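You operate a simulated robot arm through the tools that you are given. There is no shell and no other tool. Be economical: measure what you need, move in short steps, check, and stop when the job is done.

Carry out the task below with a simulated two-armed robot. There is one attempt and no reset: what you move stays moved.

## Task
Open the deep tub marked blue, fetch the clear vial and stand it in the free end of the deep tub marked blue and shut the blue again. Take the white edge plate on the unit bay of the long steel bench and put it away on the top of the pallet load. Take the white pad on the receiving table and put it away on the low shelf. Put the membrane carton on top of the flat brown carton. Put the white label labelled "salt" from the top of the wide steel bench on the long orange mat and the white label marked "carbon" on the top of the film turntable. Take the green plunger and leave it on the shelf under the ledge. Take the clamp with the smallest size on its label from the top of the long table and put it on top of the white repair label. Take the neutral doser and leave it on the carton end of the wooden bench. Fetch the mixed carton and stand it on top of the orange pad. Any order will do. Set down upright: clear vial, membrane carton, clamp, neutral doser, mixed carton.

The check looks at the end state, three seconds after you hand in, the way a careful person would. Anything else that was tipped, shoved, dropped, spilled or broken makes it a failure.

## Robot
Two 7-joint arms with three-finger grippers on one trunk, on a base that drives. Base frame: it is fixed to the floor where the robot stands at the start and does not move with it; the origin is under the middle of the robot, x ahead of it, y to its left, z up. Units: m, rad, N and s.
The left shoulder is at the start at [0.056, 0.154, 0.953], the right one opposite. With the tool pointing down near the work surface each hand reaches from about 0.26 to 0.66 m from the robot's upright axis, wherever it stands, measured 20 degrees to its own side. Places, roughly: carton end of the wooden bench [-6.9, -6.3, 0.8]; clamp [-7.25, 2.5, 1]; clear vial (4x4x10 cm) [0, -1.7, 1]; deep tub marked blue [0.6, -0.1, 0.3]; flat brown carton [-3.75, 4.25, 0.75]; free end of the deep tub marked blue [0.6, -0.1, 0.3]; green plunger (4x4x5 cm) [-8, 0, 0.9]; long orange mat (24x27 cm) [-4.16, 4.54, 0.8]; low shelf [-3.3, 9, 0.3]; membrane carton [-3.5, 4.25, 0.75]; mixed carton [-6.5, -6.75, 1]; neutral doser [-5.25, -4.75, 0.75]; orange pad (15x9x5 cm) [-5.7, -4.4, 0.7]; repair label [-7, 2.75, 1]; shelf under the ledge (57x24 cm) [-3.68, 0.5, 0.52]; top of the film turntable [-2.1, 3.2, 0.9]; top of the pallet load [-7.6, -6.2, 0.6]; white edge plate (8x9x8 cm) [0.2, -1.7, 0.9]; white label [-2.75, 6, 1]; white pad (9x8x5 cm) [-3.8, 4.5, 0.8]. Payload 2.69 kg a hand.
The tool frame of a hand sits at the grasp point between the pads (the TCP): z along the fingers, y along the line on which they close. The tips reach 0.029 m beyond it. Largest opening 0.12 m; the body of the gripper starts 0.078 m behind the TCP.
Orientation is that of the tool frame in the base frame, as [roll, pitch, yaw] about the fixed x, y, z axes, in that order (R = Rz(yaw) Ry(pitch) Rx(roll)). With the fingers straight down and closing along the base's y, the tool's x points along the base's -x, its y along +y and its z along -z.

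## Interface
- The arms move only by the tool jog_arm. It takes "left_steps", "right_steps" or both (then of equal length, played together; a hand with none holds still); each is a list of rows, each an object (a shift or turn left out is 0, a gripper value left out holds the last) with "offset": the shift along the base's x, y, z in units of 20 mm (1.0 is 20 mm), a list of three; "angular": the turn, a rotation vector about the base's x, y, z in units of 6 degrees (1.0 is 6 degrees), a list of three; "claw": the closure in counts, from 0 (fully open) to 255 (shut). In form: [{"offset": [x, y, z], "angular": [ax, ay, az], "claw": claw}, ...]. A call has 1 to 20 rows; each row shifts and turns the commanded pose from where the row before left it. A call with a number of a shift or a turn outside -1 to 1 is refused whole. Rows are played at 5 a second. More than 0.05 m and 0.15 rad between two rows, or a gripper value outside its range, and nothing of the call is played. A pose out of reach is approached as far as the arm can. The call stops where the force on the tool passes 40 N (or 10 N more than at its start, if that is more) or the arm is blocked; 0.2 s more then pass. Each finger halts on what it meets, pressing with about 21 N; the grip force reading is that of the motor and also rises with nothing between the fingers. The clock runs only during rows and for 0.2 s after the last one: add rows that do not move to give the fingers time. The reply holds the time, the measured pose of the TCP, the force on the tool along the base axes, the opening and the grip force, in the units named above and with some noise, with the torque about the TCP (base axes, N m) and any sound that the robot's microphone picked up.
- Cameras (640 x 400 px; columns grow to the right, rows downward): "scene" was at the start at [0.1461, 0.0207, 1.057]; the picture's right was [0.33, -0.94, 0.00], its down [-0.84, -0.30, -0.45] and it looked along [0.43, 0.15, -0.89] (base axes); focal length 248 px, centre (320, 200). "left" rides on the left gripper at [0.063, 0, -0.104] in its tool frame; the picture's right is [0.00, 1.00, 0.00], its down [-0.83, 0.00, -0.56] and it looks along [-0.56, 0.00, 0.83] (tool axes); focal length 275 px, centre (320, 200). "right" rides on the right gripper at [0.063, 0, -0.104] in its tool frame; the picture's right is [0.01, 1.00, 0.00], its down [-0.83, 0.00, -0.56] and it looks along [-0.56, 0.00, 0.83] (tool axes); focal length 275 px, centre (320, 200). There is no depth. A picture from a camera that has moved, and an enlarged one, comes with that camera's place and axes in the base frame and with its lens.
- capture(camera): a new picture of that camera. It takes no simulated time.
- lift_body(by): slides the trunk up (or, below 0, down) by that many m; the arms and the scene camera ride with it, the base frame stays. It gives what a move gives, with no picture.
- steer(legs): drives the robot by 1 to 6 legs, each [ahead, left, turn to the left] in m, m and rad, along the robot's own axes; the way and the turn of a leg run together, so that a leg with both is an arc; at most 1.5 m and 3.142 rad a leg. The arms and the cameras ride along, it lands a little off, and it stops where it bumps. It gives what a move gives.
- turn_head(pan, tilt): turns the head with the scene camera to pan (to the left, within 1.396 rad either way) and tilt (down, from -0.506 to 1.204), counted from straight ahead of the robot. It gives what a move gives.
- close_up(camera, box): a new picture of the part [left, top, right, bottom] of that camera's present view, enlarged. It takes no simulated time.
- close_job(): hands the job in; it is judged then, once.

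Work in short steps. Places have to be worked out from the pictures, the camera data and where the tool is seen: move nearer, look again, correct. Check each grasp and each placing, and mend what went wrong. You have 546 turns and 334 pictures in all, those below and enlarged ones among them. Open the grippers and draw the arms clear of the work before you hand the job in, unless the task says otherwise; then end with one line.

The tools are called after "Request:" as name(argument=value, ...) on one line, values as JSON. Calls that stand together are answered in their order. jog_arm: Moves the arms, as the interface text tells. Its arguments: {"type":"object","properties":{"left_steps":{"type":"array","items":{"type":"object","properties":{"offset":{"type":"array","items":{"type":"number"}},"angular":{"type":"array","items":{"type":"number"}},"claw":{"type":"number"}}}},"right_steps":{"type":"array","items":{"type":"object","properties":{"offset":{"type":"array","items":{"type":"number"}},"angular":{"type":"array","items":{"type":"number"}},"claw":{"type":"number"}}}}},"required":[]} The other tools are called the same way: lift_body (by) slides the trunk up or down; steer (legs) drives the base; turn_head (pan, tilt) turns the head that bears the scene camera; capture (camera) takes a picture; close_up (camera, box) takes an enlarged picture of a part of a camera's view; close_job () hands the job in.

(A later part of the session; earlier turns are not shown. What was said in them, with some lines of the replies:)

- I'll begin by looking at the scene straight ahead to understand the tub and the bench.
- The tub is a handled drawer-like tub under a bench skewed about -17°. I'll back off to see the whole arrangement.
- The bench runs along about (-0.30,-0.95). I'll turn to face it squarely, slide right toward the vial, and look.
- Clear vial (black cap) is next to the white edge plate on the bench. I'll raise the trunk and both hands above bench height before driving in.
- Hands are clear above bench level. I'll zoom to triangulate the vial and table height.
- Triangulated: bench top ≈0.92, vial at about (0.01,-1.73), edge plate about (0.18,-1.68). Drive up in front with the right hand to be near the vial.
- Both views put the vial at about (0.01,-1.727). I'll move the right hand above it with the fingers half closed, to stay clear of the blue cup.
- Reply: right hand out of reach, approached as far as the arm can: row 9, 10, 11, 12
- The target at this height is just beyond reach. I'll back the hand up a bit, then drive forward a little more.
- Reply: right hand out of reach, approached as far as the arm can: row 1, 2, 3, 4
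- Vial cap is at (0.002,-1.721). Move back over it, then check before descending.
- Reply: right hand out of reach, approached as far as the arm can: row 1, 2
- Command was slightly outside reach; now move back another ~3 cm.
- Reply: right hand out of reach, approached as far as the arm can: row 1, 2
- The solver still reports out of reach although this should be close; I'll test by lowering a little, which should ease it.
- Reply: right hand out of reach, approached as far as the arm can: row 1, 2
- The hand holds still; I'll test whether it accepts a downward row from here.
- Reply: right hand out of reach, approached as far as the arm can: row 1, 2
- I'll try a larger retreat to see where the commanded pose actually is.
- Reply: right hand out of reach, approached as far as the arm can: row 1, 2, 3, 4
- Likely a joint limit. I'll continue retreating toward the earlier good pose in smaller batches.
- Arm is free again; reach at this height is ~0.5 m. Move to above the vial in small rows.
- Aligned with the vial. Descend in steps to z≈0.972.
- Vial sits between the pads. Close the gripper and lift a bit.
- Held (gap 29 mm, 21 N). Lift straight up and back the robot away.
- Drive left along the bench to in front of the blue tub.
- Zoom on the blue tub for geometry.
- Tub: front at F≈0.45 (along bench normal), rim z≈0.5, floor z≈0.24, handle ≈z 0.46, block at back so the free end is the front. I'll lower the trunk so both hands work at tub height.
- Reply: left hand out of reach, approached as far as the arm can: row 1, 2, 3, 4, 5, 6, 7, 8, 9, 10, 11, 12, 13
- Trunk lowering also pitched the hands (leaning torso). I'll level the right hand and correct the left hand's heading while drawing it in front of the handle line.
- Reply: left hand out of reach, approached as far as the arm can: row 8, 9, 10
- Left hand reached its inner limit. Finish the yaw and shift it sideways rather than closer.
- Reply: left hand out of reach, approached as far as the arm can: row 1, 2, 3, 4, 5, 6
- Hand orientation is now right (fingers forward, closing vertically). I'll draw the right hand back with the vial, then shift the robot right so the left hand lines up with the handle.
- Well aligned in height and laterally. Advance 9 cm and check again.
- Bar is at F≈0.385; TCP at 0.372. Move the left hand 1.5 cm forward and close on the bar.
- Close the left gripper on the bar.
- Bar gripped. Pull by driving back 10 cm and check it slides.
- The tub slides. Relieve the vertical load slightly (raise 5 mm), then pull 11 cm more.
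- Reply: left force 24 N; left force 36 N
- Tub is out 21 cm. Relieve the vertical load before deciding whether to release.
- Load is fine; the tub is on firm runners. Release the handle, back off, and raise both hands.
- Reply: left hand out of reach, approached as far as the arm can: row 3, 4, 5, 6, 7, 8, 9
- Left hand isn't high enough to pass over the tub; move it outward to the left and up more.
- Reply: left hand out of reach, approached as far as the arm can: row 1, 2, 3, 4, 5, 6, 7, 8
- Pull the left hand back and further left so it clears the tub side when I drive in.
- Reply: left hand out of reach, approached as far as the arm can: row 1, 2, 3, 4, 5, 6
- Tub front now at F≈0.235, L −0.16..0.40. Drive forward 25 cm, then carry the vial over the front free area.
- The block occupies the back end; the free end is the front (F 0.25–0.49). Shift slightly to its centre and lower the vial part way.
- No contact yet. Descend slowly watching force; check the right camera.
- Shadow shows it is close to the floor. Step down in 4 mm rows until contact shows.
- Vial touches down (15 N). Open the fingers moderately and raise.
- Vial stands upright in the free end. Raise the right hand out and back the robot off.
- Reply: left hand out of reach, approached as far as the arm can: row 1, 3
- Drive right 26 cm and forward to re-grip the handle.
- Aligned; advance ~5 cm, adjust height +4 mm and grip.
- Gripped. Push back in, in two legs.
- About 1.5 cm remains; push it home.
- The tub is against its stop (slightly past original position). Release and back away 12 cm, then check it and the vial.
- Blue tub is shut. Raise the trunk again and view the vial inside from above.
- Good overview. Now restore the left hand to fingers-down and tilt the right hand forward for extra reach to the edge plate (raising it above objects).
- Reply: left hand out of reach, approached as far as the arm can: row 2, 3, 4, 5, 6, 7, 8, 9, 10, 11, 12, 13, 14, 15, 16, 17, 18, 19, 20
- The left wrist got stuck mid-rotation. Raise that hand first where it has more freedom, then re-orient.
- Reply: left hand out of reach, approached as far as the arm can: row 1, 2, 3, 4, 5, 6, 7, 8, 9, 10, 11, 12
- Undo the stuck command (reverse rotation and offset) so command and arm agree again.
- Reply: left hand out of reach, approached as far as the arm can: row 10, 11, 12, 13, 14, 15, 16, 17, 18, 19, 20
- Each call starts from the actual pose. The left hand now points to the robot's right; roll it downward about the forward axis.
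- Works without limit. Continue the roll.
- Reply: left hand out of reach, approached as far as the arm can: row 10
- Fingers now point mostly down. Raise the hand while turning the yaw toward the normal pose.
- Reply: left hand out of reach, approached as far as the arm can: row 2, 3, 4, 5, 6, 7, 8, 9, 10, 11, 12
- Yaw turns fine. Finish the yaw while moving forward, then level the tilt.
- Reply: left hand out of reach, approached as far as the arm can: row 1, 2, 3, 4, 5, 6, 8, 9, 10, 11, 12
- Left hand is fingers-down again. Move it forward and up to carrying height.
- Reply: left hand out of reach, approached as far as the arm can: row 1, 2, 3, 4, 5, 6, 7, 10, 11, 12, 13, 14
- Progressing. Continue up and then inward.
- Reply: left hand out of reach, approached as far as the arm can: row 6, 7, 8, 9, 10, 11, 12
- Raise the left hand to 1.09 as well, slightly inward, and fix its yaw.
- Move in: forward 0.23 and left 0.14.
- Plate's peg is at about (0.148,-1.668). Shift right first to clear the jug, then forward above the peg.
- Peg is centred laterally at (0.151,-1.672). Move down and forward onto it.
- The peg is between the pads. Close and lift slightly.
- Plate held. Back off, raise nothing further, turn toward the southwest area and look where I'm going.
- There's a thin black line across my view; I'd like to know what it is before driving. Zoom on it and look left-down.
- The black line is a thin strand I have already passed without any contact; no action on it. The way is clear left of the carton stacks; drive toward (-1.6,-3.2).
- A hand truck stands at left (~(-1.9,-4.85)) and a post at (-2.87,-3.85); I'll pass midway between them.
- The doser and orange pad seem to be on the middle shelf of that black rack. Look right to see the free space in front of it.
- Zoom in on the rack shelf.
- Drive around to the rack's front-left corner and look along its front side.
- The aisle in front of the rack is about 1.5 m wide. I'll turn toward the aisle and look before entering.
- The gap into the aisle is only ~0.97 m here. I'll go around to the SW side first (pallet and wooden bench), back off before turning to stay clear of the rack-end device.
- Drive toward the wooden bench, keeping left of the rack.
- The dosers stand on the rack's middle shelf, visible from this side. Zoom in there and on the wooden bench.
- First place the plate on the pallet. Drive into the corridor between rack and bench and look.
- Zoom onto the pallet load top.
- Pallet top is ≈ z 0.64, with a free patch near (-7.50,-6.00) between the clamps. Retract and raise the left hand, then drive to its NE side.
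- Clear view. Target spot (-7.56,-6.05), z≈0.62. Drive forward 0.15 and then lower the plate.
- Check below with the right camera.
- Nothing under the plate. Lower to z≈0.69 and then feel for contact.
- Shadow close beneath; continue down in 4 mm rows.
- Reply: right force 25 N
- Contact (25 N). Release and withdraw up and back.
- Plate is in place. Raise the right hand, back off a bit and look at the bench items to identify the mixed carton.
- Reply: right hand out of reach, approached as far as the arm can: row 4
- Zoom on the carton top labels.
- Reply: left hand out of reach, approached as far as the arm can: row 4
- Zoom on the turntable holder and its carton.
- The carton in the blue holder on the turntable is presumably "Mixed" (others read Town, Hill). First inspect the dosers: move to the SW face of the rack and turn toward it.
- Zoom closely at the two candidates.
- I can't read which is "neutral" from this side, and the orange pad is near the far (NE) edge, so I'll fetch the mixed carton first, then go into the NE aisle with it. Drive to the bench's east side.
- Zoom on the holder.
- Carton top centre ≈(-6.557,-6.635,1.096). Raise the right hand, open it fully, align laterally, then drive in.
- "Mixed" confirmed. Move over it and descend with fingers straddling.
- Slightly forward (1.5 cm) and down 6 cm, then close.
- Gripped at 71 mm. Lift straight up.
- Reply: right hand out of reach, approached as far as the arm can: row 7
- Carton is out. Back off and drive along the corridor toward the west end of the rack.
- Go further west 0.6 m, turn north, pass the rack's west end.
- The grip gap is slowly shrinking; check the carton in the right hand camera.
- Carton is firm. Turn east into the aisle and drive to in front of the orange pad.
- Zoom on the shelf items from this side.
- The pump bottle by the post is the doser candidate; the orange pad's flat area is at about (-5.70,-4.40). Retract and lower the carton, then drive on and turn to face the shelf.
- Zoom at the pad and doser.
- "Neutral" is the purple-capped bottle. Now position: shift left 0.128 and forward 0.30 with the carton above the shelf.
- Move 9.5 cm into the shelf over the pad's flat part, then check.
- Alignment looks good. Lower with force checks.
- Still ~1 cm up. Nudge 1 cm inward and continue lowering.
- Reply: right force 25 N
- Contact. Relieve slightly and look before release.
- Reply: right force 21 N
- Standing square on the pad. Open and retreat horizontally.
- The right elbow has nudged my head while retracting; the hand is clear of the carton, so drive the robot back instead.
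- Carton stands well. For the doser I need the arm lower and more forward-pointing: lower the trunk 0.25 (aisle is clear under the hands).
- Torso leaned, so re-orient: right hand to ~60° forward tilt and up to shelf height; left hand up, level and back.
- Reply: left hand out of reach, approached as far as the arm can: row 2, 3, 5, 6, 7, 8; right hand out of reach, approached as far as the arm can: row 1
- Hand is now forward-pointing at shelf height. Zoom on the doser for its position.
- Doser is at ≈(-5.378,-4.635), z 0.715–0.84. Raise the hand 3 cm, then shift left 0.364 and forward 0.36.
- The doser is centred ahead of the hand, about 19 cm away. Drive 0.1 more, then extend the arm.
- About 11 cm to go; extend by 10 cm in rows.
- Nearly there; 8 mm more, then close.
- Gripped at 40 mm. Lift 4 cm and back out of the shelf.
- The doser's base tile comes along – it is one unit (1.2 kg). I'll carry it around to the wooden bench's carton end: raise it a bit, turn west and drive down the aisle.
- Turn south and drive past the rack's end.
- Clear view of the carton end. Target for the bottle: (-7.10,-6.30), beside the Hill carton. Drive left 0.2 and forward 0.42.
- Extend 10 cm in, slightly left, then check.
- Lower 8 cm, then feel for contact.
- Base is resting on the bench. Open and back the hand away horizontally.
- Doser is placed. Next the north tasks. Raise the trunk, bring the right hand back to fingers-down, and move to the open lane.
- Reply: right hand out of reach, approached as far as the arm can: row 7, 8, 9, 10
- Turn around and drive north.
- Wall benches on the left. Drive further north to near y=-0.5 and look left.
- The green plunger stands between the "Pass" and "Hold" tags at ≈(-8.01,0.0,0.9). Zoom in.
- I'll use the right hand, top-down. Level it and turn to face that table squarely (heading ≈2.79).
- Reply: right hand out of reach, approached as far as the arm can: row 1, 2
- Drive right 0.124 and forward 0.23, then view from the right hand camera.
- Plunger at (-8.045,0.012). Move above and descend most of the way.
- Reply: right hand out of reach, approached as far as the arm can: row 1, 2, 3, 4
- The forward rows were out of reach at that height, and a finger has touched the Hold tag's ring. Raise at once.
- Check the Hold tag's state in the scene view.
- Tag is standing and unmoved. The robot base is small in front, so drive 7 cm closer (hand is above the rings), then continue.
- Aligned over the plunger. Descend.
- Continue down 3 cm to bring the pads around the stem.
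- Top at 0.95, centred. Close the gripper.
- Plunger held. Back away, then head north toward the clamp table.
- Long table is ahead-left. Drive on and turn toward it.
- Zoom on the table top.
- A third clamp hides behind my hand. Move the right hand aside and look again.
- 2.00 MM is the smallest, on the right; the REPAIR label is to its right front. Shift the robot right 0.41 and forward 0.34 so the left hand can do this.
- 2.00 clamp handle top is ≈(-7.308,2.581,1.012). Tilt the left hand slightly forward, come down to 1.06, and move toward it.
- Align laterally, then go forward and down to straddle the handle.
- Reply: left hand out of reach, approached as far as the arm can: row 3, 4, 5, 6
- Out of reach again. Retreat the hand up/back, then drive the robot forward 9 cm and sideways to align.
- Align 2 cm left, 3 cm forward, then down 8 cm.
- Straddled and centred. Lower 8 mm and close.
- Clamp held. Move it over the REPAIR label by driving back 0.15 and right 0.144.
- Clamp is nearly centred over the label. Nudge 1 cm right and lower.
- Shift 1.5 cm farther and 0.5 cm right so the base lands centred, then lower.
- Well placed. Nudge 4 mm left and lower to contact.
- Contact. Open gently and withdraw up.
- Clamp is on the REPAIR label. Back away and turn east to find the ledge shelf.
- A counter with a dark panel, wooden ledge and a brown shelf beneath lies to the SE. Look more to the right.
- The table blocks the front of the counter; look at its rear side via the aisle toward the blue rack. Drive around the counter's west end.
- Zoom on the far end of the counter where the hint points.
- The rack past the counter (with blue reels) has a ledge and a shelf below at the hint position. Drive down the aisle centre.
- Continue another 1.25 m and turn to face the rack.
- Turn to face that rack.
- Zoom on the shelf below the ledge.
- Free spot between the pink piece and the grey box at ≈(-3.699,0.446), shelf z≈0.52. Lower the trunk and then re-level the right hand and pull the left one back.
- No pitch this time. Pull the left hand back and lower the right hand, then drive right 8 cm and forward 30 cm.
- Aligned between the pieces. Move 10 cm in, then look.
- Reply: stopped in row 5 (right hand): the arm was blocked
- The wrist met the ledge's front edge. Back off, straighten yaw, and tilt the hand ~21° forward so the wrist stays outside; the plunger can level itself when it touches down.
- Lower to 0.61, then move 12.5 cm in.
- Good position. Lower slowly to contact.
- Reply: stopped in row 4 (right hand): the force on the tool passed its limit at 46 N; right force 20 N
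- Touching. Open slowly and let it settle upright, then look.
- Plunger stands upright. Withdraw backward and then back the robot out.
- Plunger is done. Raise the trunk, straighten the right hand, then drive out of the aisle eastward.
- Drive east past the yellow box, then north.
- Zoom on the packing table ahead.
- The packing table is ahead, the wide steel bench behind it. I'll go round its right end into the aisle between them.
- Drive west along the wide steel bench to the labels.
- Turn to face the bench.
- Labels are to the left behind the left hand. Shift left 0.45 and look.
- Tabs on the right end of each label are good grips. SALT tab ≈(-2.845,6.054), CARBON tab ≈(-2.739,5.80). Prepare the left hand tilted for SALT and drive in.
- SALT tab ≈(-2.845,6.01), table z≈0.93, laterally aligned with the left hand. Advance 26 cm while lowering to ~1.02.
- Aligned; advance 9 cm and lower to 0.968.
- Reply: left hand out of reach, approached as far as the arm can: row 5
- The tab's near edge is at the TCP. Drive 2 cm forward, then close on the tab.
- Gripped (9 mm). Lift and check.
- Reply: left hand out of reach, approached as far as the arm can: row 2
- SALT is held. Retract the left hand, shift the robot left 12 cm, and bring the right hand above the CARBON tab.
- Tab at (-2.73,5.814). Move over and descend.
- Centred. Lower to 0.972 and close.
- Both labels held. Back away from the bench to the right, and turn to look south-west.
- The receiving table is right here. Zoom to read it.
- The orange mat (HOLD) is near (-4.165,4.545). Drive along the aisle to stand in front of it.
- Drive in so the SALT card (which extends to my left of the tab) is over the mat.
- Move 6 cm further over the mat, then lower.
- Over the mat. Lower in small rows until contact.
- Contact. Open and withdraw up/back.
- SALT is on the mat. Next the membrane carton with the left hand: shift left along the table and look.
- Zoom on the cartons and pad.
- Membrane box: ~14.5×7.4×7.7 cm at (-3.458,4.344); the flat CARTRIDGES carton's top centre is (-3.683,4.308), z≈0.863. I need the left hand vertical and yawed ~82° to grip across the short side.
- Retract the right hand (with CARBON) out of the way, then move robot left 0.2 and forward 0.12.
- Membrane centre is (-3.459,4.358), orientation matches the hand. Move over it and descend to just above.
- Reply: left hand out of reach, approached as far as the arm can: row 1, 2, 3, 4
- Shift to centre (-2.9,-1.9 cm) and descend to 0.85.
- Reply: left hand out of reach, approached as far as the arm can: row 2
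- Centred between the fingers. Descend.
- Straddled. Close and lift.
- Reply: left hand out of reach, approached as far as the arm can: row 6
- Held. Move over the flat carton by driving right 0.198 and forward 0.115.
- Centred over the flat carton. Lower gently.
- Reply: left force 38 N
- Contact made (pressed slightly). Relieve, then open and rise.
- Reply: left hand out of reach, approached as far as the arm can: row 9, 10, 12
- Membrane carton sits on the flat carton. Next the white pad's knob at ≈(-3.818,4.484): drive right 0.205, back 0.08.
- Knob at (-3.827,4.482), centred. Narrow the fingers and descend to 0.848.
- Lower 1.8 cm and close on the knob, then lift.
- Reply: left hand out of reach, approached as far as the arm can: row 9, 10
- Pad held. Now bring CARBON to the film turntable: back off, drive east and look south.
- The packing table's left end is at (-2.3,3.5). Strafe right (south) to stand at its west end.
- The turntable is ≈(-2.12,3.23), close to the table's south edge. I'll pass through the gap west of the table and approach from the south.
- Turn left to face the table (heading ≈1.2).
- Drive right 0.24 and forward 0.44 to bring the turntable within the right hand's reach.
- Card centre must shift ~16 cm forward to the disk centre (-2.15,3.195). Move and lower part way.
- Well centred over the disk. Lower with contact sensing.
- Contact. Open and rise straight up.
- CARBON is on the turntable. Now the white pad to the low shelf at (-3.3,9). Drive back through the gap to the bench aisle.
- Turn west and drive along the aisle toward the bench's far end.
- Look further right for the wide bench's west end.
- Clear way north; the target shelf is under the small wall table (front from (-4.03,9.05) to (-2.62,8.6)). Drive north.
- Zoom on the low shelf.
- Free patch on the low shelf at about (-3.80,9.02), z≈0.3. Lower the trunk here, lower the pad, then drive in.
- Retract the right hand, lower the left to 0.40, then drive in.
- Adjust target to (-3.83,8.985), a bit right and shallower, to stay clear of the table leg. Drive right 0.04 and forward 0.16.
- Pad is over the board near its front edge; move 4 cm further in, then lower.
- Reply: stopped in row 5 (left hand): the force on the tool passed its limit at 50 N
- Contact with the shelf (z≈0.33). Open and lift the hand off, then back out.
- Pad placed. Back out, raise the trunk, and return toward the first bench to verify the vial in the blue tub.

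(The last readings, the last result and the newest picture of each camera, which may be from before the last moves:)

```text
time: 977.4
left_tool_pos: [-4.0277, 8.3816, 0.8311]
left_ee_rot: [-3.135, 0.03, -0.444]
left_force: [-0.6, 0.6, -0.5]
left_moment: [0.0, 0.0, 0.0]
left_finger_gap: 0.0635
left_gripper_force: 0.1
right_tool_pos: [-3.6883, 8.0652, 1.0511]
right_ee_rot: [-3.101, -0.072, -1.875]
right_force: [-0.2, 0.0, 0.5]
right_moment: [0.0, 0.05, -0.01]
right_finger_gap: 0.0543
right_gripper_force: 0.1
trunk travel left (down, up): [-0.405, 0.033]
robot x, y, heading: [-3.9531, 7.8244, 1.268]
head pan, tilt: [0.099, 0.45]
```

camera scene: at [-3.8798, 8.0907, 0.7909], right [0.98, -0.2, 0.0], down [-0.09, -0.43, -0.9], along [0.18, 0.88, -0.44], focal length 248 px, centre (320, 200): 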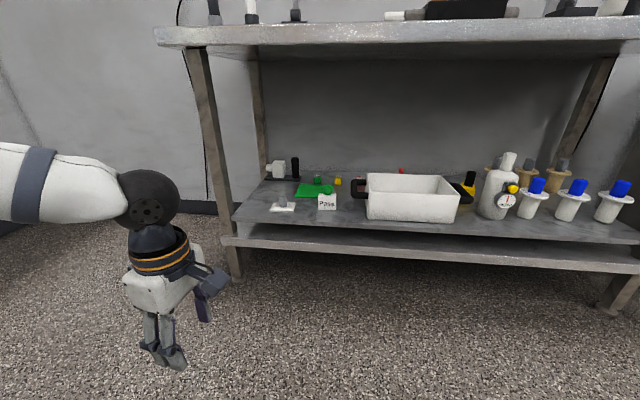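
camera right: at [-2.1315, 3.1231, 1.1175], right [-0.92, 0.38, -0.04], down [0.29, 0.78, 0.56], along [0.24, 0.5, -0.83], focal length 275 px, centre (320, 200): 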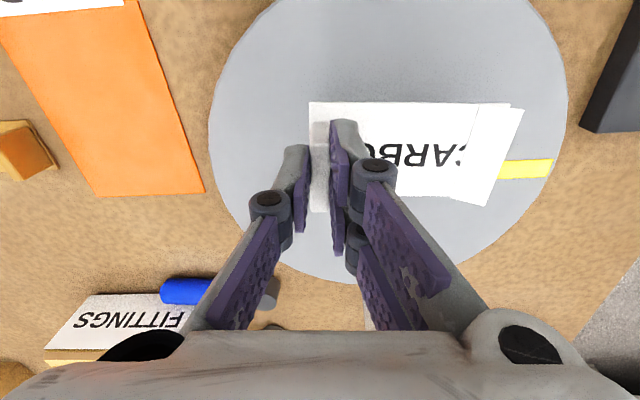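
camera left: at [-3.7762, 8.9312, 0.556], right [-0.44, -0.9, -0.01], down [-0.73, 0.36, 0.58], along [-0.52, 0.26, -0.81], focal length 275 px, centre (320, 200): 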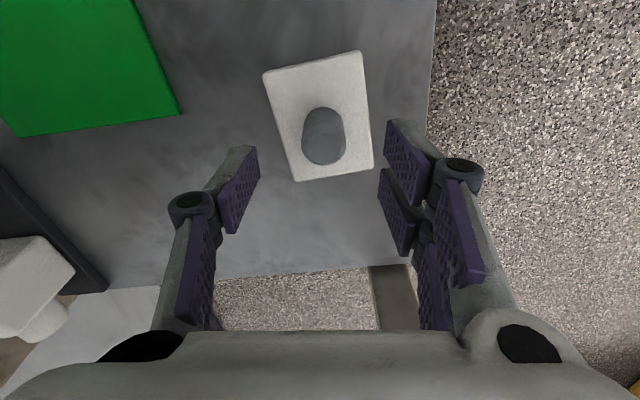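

Pad stands fine on the low shelf. Raise the left hand and drive back the known way.

Request:
jog_arm(left_steps=[{"offset": [0, 0, 1]}, {"offset": [0, 0, 1]}, {"offset": [0, 0, 1]}, {"offset": [0, 0, 1]}, {"offset": [0, 0, 1]}, {"offset": [0, 0, 1]}, {"offset": [0, 0, 1]}, {"offset": [0, 0, 1]}, {"offset": [0, 0, 1]}, {"offset": [0, 0, 1]}, {"offset": [0, 0, 1]}])

Request:
steer(legs=[[0, 0, 2.64], [1.35, 0, 0], [0, 0, 0.77], [1.2, 0, 0]])

```text
time: 979.8
left_tool_pos: [-4.0465, 8.3633, 1.0451]
left_ee_rot: [-3.132, 0.03, -0.444]
left_force: [-0.6, -0.6, 0.1]
left_moment: [-0.03, 0.0, 0.01]
left_finger_gap: 0.0635
left_gripper_force: 0.1
left hand out of reach, approached as far as the arm can: row 8, 9, 10, 11
right_tool_pos: [-3.6872, 8.0658, 1.0521]
right_ee_rot: [-3.1, -0.071, -1.875]
right_force: [0.3, -0.2, 0.2]
right_moment: [-0.02, 0.02, 0.02]
right_finger_gap: 0.0542
right_gripper_force: 0.0
trunk travel left (down, up): [-0.405, 0.033]
robot x, y, heading: [-3.9506, 7.8294, 1.264]
head pan, tilt: [0.099, 0.45]
```

```text
time: 1000.4
left_tool_pos: [-4.643, 5.2137, 1.0451]
left_ee_rot: [-3.133, 0.03, 3.006]
left_force: [-0.1, 0.2, -0.9]
left_moment: [0.04, -0.01, -0.03]
left_finger_gap: 0.0634
left_gripper_force: 0.0
right_tool_pos: [-5.0737, 5.3889, 1.0519]
right_ee_rot: [-3.099, -0.072, 1.574]
right_force: [0.7, -0.5, 0.6]
right_moment: [0.04, 0.0, -0.01]
right_finger_gap: 0.0542
right_gripper_force: 0.1
trunk travel left (down, up): [-0.405, 0.033]
robot x, y, heading: [-4.896, 5.6932, -1.564]
head pan, tilt: [0.099, 0.45]
```

Turn east and drive along the aisle.

Request:
steer(legs=[[-0.1, 0, 0], [0, 0, 1.25], [1.4, 0, 0], [1.4, 0, 0], [1.3, 0, -0.05], [1.1, 0, 0]])

Request:
turn_head(pan=0.0, tilt=0.25)

Request:
capture(camera="scene")

```text
time: 1029.0
left_tool_pos: [0.5209, 4.2286, 1.0447]
left_ee_rot: [-3.134, 0.031, -2.042]
left_force: [-0.7, 0.5, -0.8]
left_moment: [0.0, 0.04, 0.03]
left_finger_gap: 0.0634
left_gripper_force: 0.1
right_tool_pos: [0.2135, 3.8784, 1.0526]
right_ee_rot: [-3.099, -0.072, 2.809]
right_force: [0.7, -1.0, 0.5]
right_moment: [-0.03, 0.0, 0.0]
right_finger_gap: 0.0543
right_gripper_force: 0.1
trunk travel left (down, up): [-0.405, 0.033]
robot x, y, heading: [-0.0155, 4.1515, -0.332]
head pan, tilt: [0.099, 0.45]
```

```text
time: 1029.7
left_tool_pos: [0.5207, 4.2276, 1.0441]
left_ee_rot: [-3.133, 0.03, -2.043]
left_force: [0.9, -0.7, 0.4]
left_moment: [0.01, 0.01, 0.02]
left_finger_gap: 0.0634
left_gripper_force: 0.0
right_tool_pos: [0.2124, 3.8782, 1.0524]
right_ee_rot: [-3.099, -0.073, 2.81]
right_force: [-0.2, 0.4, 0.8]
right_moment: [-0.01, 0.0, -0.02]
right_finger_gap: 0.0542
right_gripper_force: 0.0
trunk travel left (down, up): [-0.405, 0.033]
robot x, y, heading: [-0.0205, 4.1495, -0.331]
head pan, tilt: [0.0, 0.25]
```

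```text
90 pictures are left
camera scene: at [0.1108, 4.1059, 1.2217], right [-0.33, -0.95, 0.0], down [-0.23, 0.08, -0.97], along [0.92, -0.32, -0.25], focal length 248 px, centre (320, 200)
```

scene: 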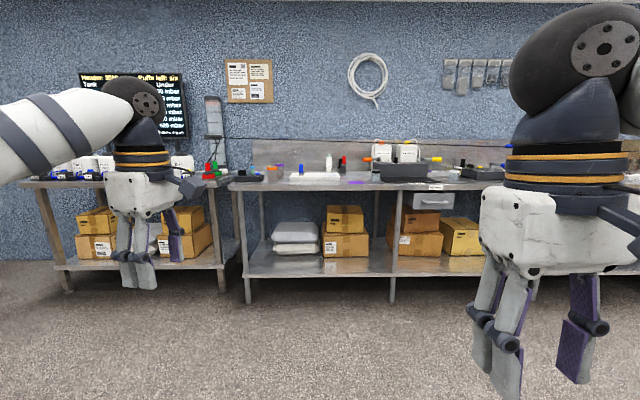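

Continue back to the blue tub.

Request:
steer(legs=[[0.4, 0, 0], [0, 0, -1.35], [1.3, 0, 0], [0, 0, -0.17], [1.3, 0, 0], [1.15, 0, 0]])

Request:
steer(legs=[[0, 0, 1.54]])

Request:
turn_head(pan=0.0, tilt=0.55)

Request:
capture(camera="scene")

```text
time: 1054.1
left_tool_pos: [-0.3812, -0.1736, 1.0455]
left_ee_rot: [-3.134, 0.029, 2.712]
left_force: [0.7, -0.7, 0.0]
left_moment: [0.01, 0.02, 0.01]
left_finger_gap: 0.0635
left_gripper_force: 0.0
right_tool_pos: [-0.7433, 0.1189, 1.0518]
right_ee_rot: [-3.1, -0.071, 1.282]
right_force: [-0.3, -0.1, -0.5]
right_moment: [0.02, 0.01, 0.0]
right_finger_gap: 0.0541
right_gripper_force: 0.2
trunk travel left (down, up): [-0.405, 0.033]
robot x, y, heading: [-0.4815, 0.362, -1.86]
head pan, tilt: [0.0, 0.25]
```

```text
time: 1058.2
left_tool_pos: [0.0564, 0.4399, 1.0441]
left_ee_rot: [-3.134, 0.03, -2.039]
left_force: [0.4, 1.2, -0.2]
left_moment: [-0.02, -0.01, -0.01]
left_finger_gap: 0.0635
left_gripper_force: 0.1
right_tool_pos: [-0.2502, 0.0889, 1.0516]
right_ee_rot: [-3.098, -0.072, 2.814]
right_force: [0.1, 0.1, 0.5]
right_moment: [-0.03, -0.01, 0.02]
right_finger_gap: 0.0542
right_gripper_force: 0.1
trunk travel left (down, up): [-0.405, 0.033]
robot x, y, heading: [-0.481, 0.3621, -0.326]
head pan, tilt: [0.0, 0.25]
```

```text
time: 1059.0
left_tool_pos: [0.0552, 0.4391, 1.0449]
left_ee_rot: [-3.133, 0.03, -2.038]
left_force: [0.2, -0.6, 0.4]
left_moment: [0.03, -0.01, -0.01]
left_finger_gap: 0.0634
left_gripper_force: 0.0
right_tool_pos: [-0.2517, 0.0893, 1.0514]
right_ee_rot: [-3.1, -0.072, 2.812]
right_force: [0.2, 0.5, -1.0]
right_moment: [0.01, -0.04, 0.02]
right_finger_gap: 0.054
right_gripper_force: 0.1
trunk travel left (down, up): [-0.405, 0.033]
robot x, y, heading: [-0.4856, 0.3586, -0.327]
head pan, tilt: [0.0, 0.55]
```

```text
89 pictures are left
camera scene: at [-0.3574, 0.3172, 1.1942], right [-0.32, -0.95, 0.0], down [-0.49, 0.17, -0.85], along [0.81, -0.28, -0.52], focal length 248 px, centre (320, 200)
```

scene: 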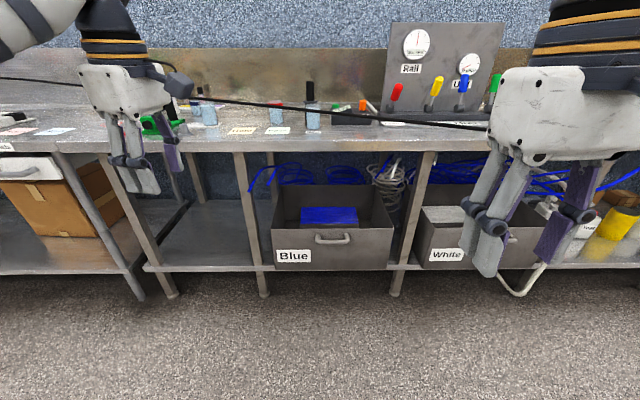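

The vial isn't visible from here; move closer (0.42) and look steeply down.

Request:
steer(legs=[[0.42, -0.25, 0]])

Request:
turn_head(pan=0.1, tilt=0.95)

Request:
capture(camera="scene")

```text
time: 1061.9
left_tool_pos: [0.3709, 0.0637, 1.0442]
left_ee_rot: [-3.132, 0.028, -2.044]
left_force: [0.0, 0.1, -0.8]
left_moment: [0.02, 0.0, -0.02]
left_finger_gap: 0.0633
left_gripper_force: 0.0
right_tool_pos: [0.0634, -0.2858, 1.0522]
right_ee_rot: [-3.1, -0.072, 2.806]
right_force: [0.0, 0.1, -0.6]
right_moment: [0.03, 0.02, 0.02]
right_finger_gap: 0.0542
right_gripper_force: 0.1
trunk travel left (down, up): [-0.405, 0.033]
robot x, y, heading: [-0.1665, -0.0142, -0.336]
head pan, tilt: [0.0, 0.55]
```

```text
time: 1062.8
left_tool_pos: [0.3697, 0.0637, 1.0441]
left_ee_rot: [-3.134, 0.029, -2.045]
left_force: [0.1, 0.1, -0.4]
left_moment: [0.0, -0.02, 0.03]
left_finger_gap: 0.0636
left_gripper_force: 0.2
right_tool_pos: [0.0619, -0.2866, 1.0517]
right_ee_rot: [-3.098, -0.072, 2.807]
right_force: [0.2, 0.2, 0.7]
right_moment: [0.01, 0.01, -0.01]
right_finger_gap: 0.0541
right_gripper_force: 0.0
trunk travel left (down, up): [-0.405, 0.033]
robot x, y, heading: [-0.1711, -0.0141, -0.337]
head pan, tilt: [0.099, 0.949]
```

```text
88 pictures are left
camera scene: at [-0.0574, -0.0443, 1.1612], right [-0.23, -0.97, 0.0], down [-0.79, 0.19, -0.58], along [0.57, -0.14, -0.81], focal length 248 px, centre (320, 200)
```

scene: 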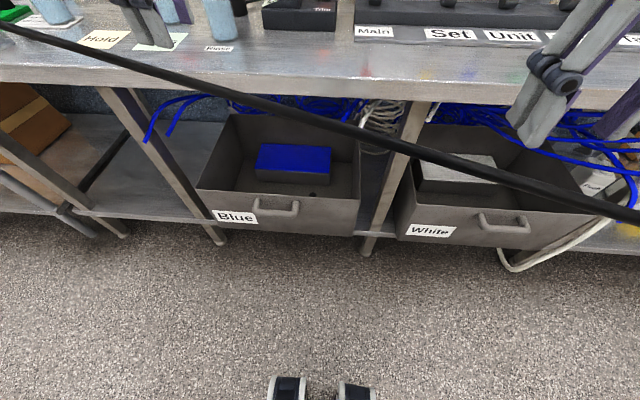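

Request:
close_up(camera="scene", box=[190, 100, 380, 240])

```text
2.86 times, centred on (285, 170) of scene
camera zoom: at [-0.0574, -0.0443, 1.1612], right [-0.23, -0.97, 0.0], down [-0.79, 0.19, -0.58], along [0.57, -0.14, -0.81], focal length 708 px, centre (420, 286)
```

zoom: 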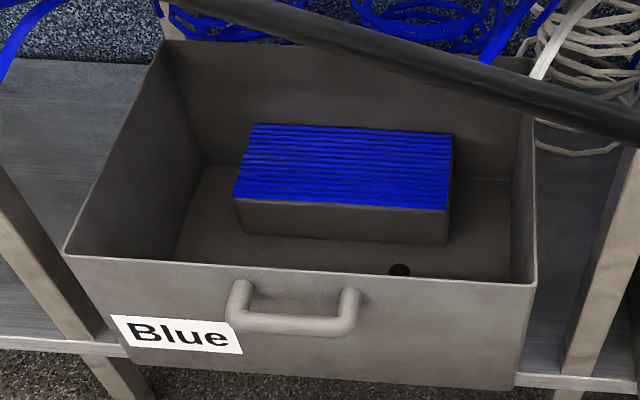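

The vial's round cap top shows it standing in the front free end of the closed tub. Back away, open both grippers fully, and finish.

Request:
steer(legs=[[-0.6, 0, 0]])

Request:
jog_arm(left_steps=[{"claw": 0}, {"claw": 0}, {"claw": 0}, {"claw": 0}], right_steps=[{"claw": 0}, {"claw": 0}, {"claw": 0}, {"claw": 0}])

```text
time: 1066.2
left_tool_pos: [-0.2018, 0.262, 1.0447]
left_ee_rot: [-3.135, 0.031, -2.051]
left_force: [0.4, 1.4, -0.5]
left_moment: [-0.02, 0.01, 0.03]
left_finger_gap: 0.0636
left_gripper_force: 0.0
right_tool_pos: [-0.5128, -0.0867, 1.0517]
right_ee_rot: [-3.099, -0.074, 2.801]
right_force: [-0.6, 0.8, -0.9]
right_moment: [0.03, 0.01, 0.03]
right_finger_gap: 0.054
right_gripper_force: 0.0
trunk travel left (down, up): [-0.405, 0.033]
robot x, y, heading: [-0.7397, 0.1885, -0.342]
head pan, tilt: [0.099, 0.949]
```

```text
time: 1067.2
left_tool_pos: [-0.2011, 0.2616, 1.0452]
left_ee_rot: [-3.134, 0.031, -2.05]
left_force: [-0.2, 0.7, -0.2]
left_moment: [0.01, -0.01, 0.02]
left_finger_gap: 0.1199
left_gripper_force: 0.1
right_tool_pos: [-0.5108, -0.0854, 1.0519]
right_ee_rot: [-3.098, -0.073, 2.802]
right_force: [0.6, -0.3, 0.1]
right_moment: [0.02, -0.01, 0.03]
right_finger_gap: 0.1199
right_gripper_force: 0.1
trunk travel left (down, up): [-0.405, 0.033]
robot x, y, heading: [-0.7374, 0.1894, -0.343]
head pan, tilt: [0.099, 0.949]
```

All parts are done, grippers are open and the arms are clear; handing in.

Request:
close_job()

```text
The job is handed in.
```

I carried out and handed in all ten placements; I checked each from pictures after release, and at the end the vial looked upright (cap top visible) in the shut blue tub. During the plunger pickup a finger touched the "Hold" tag, which stayed upright and appeared unmoved. While I set the plunger down, the right wrist pressed the ledge's front edge.
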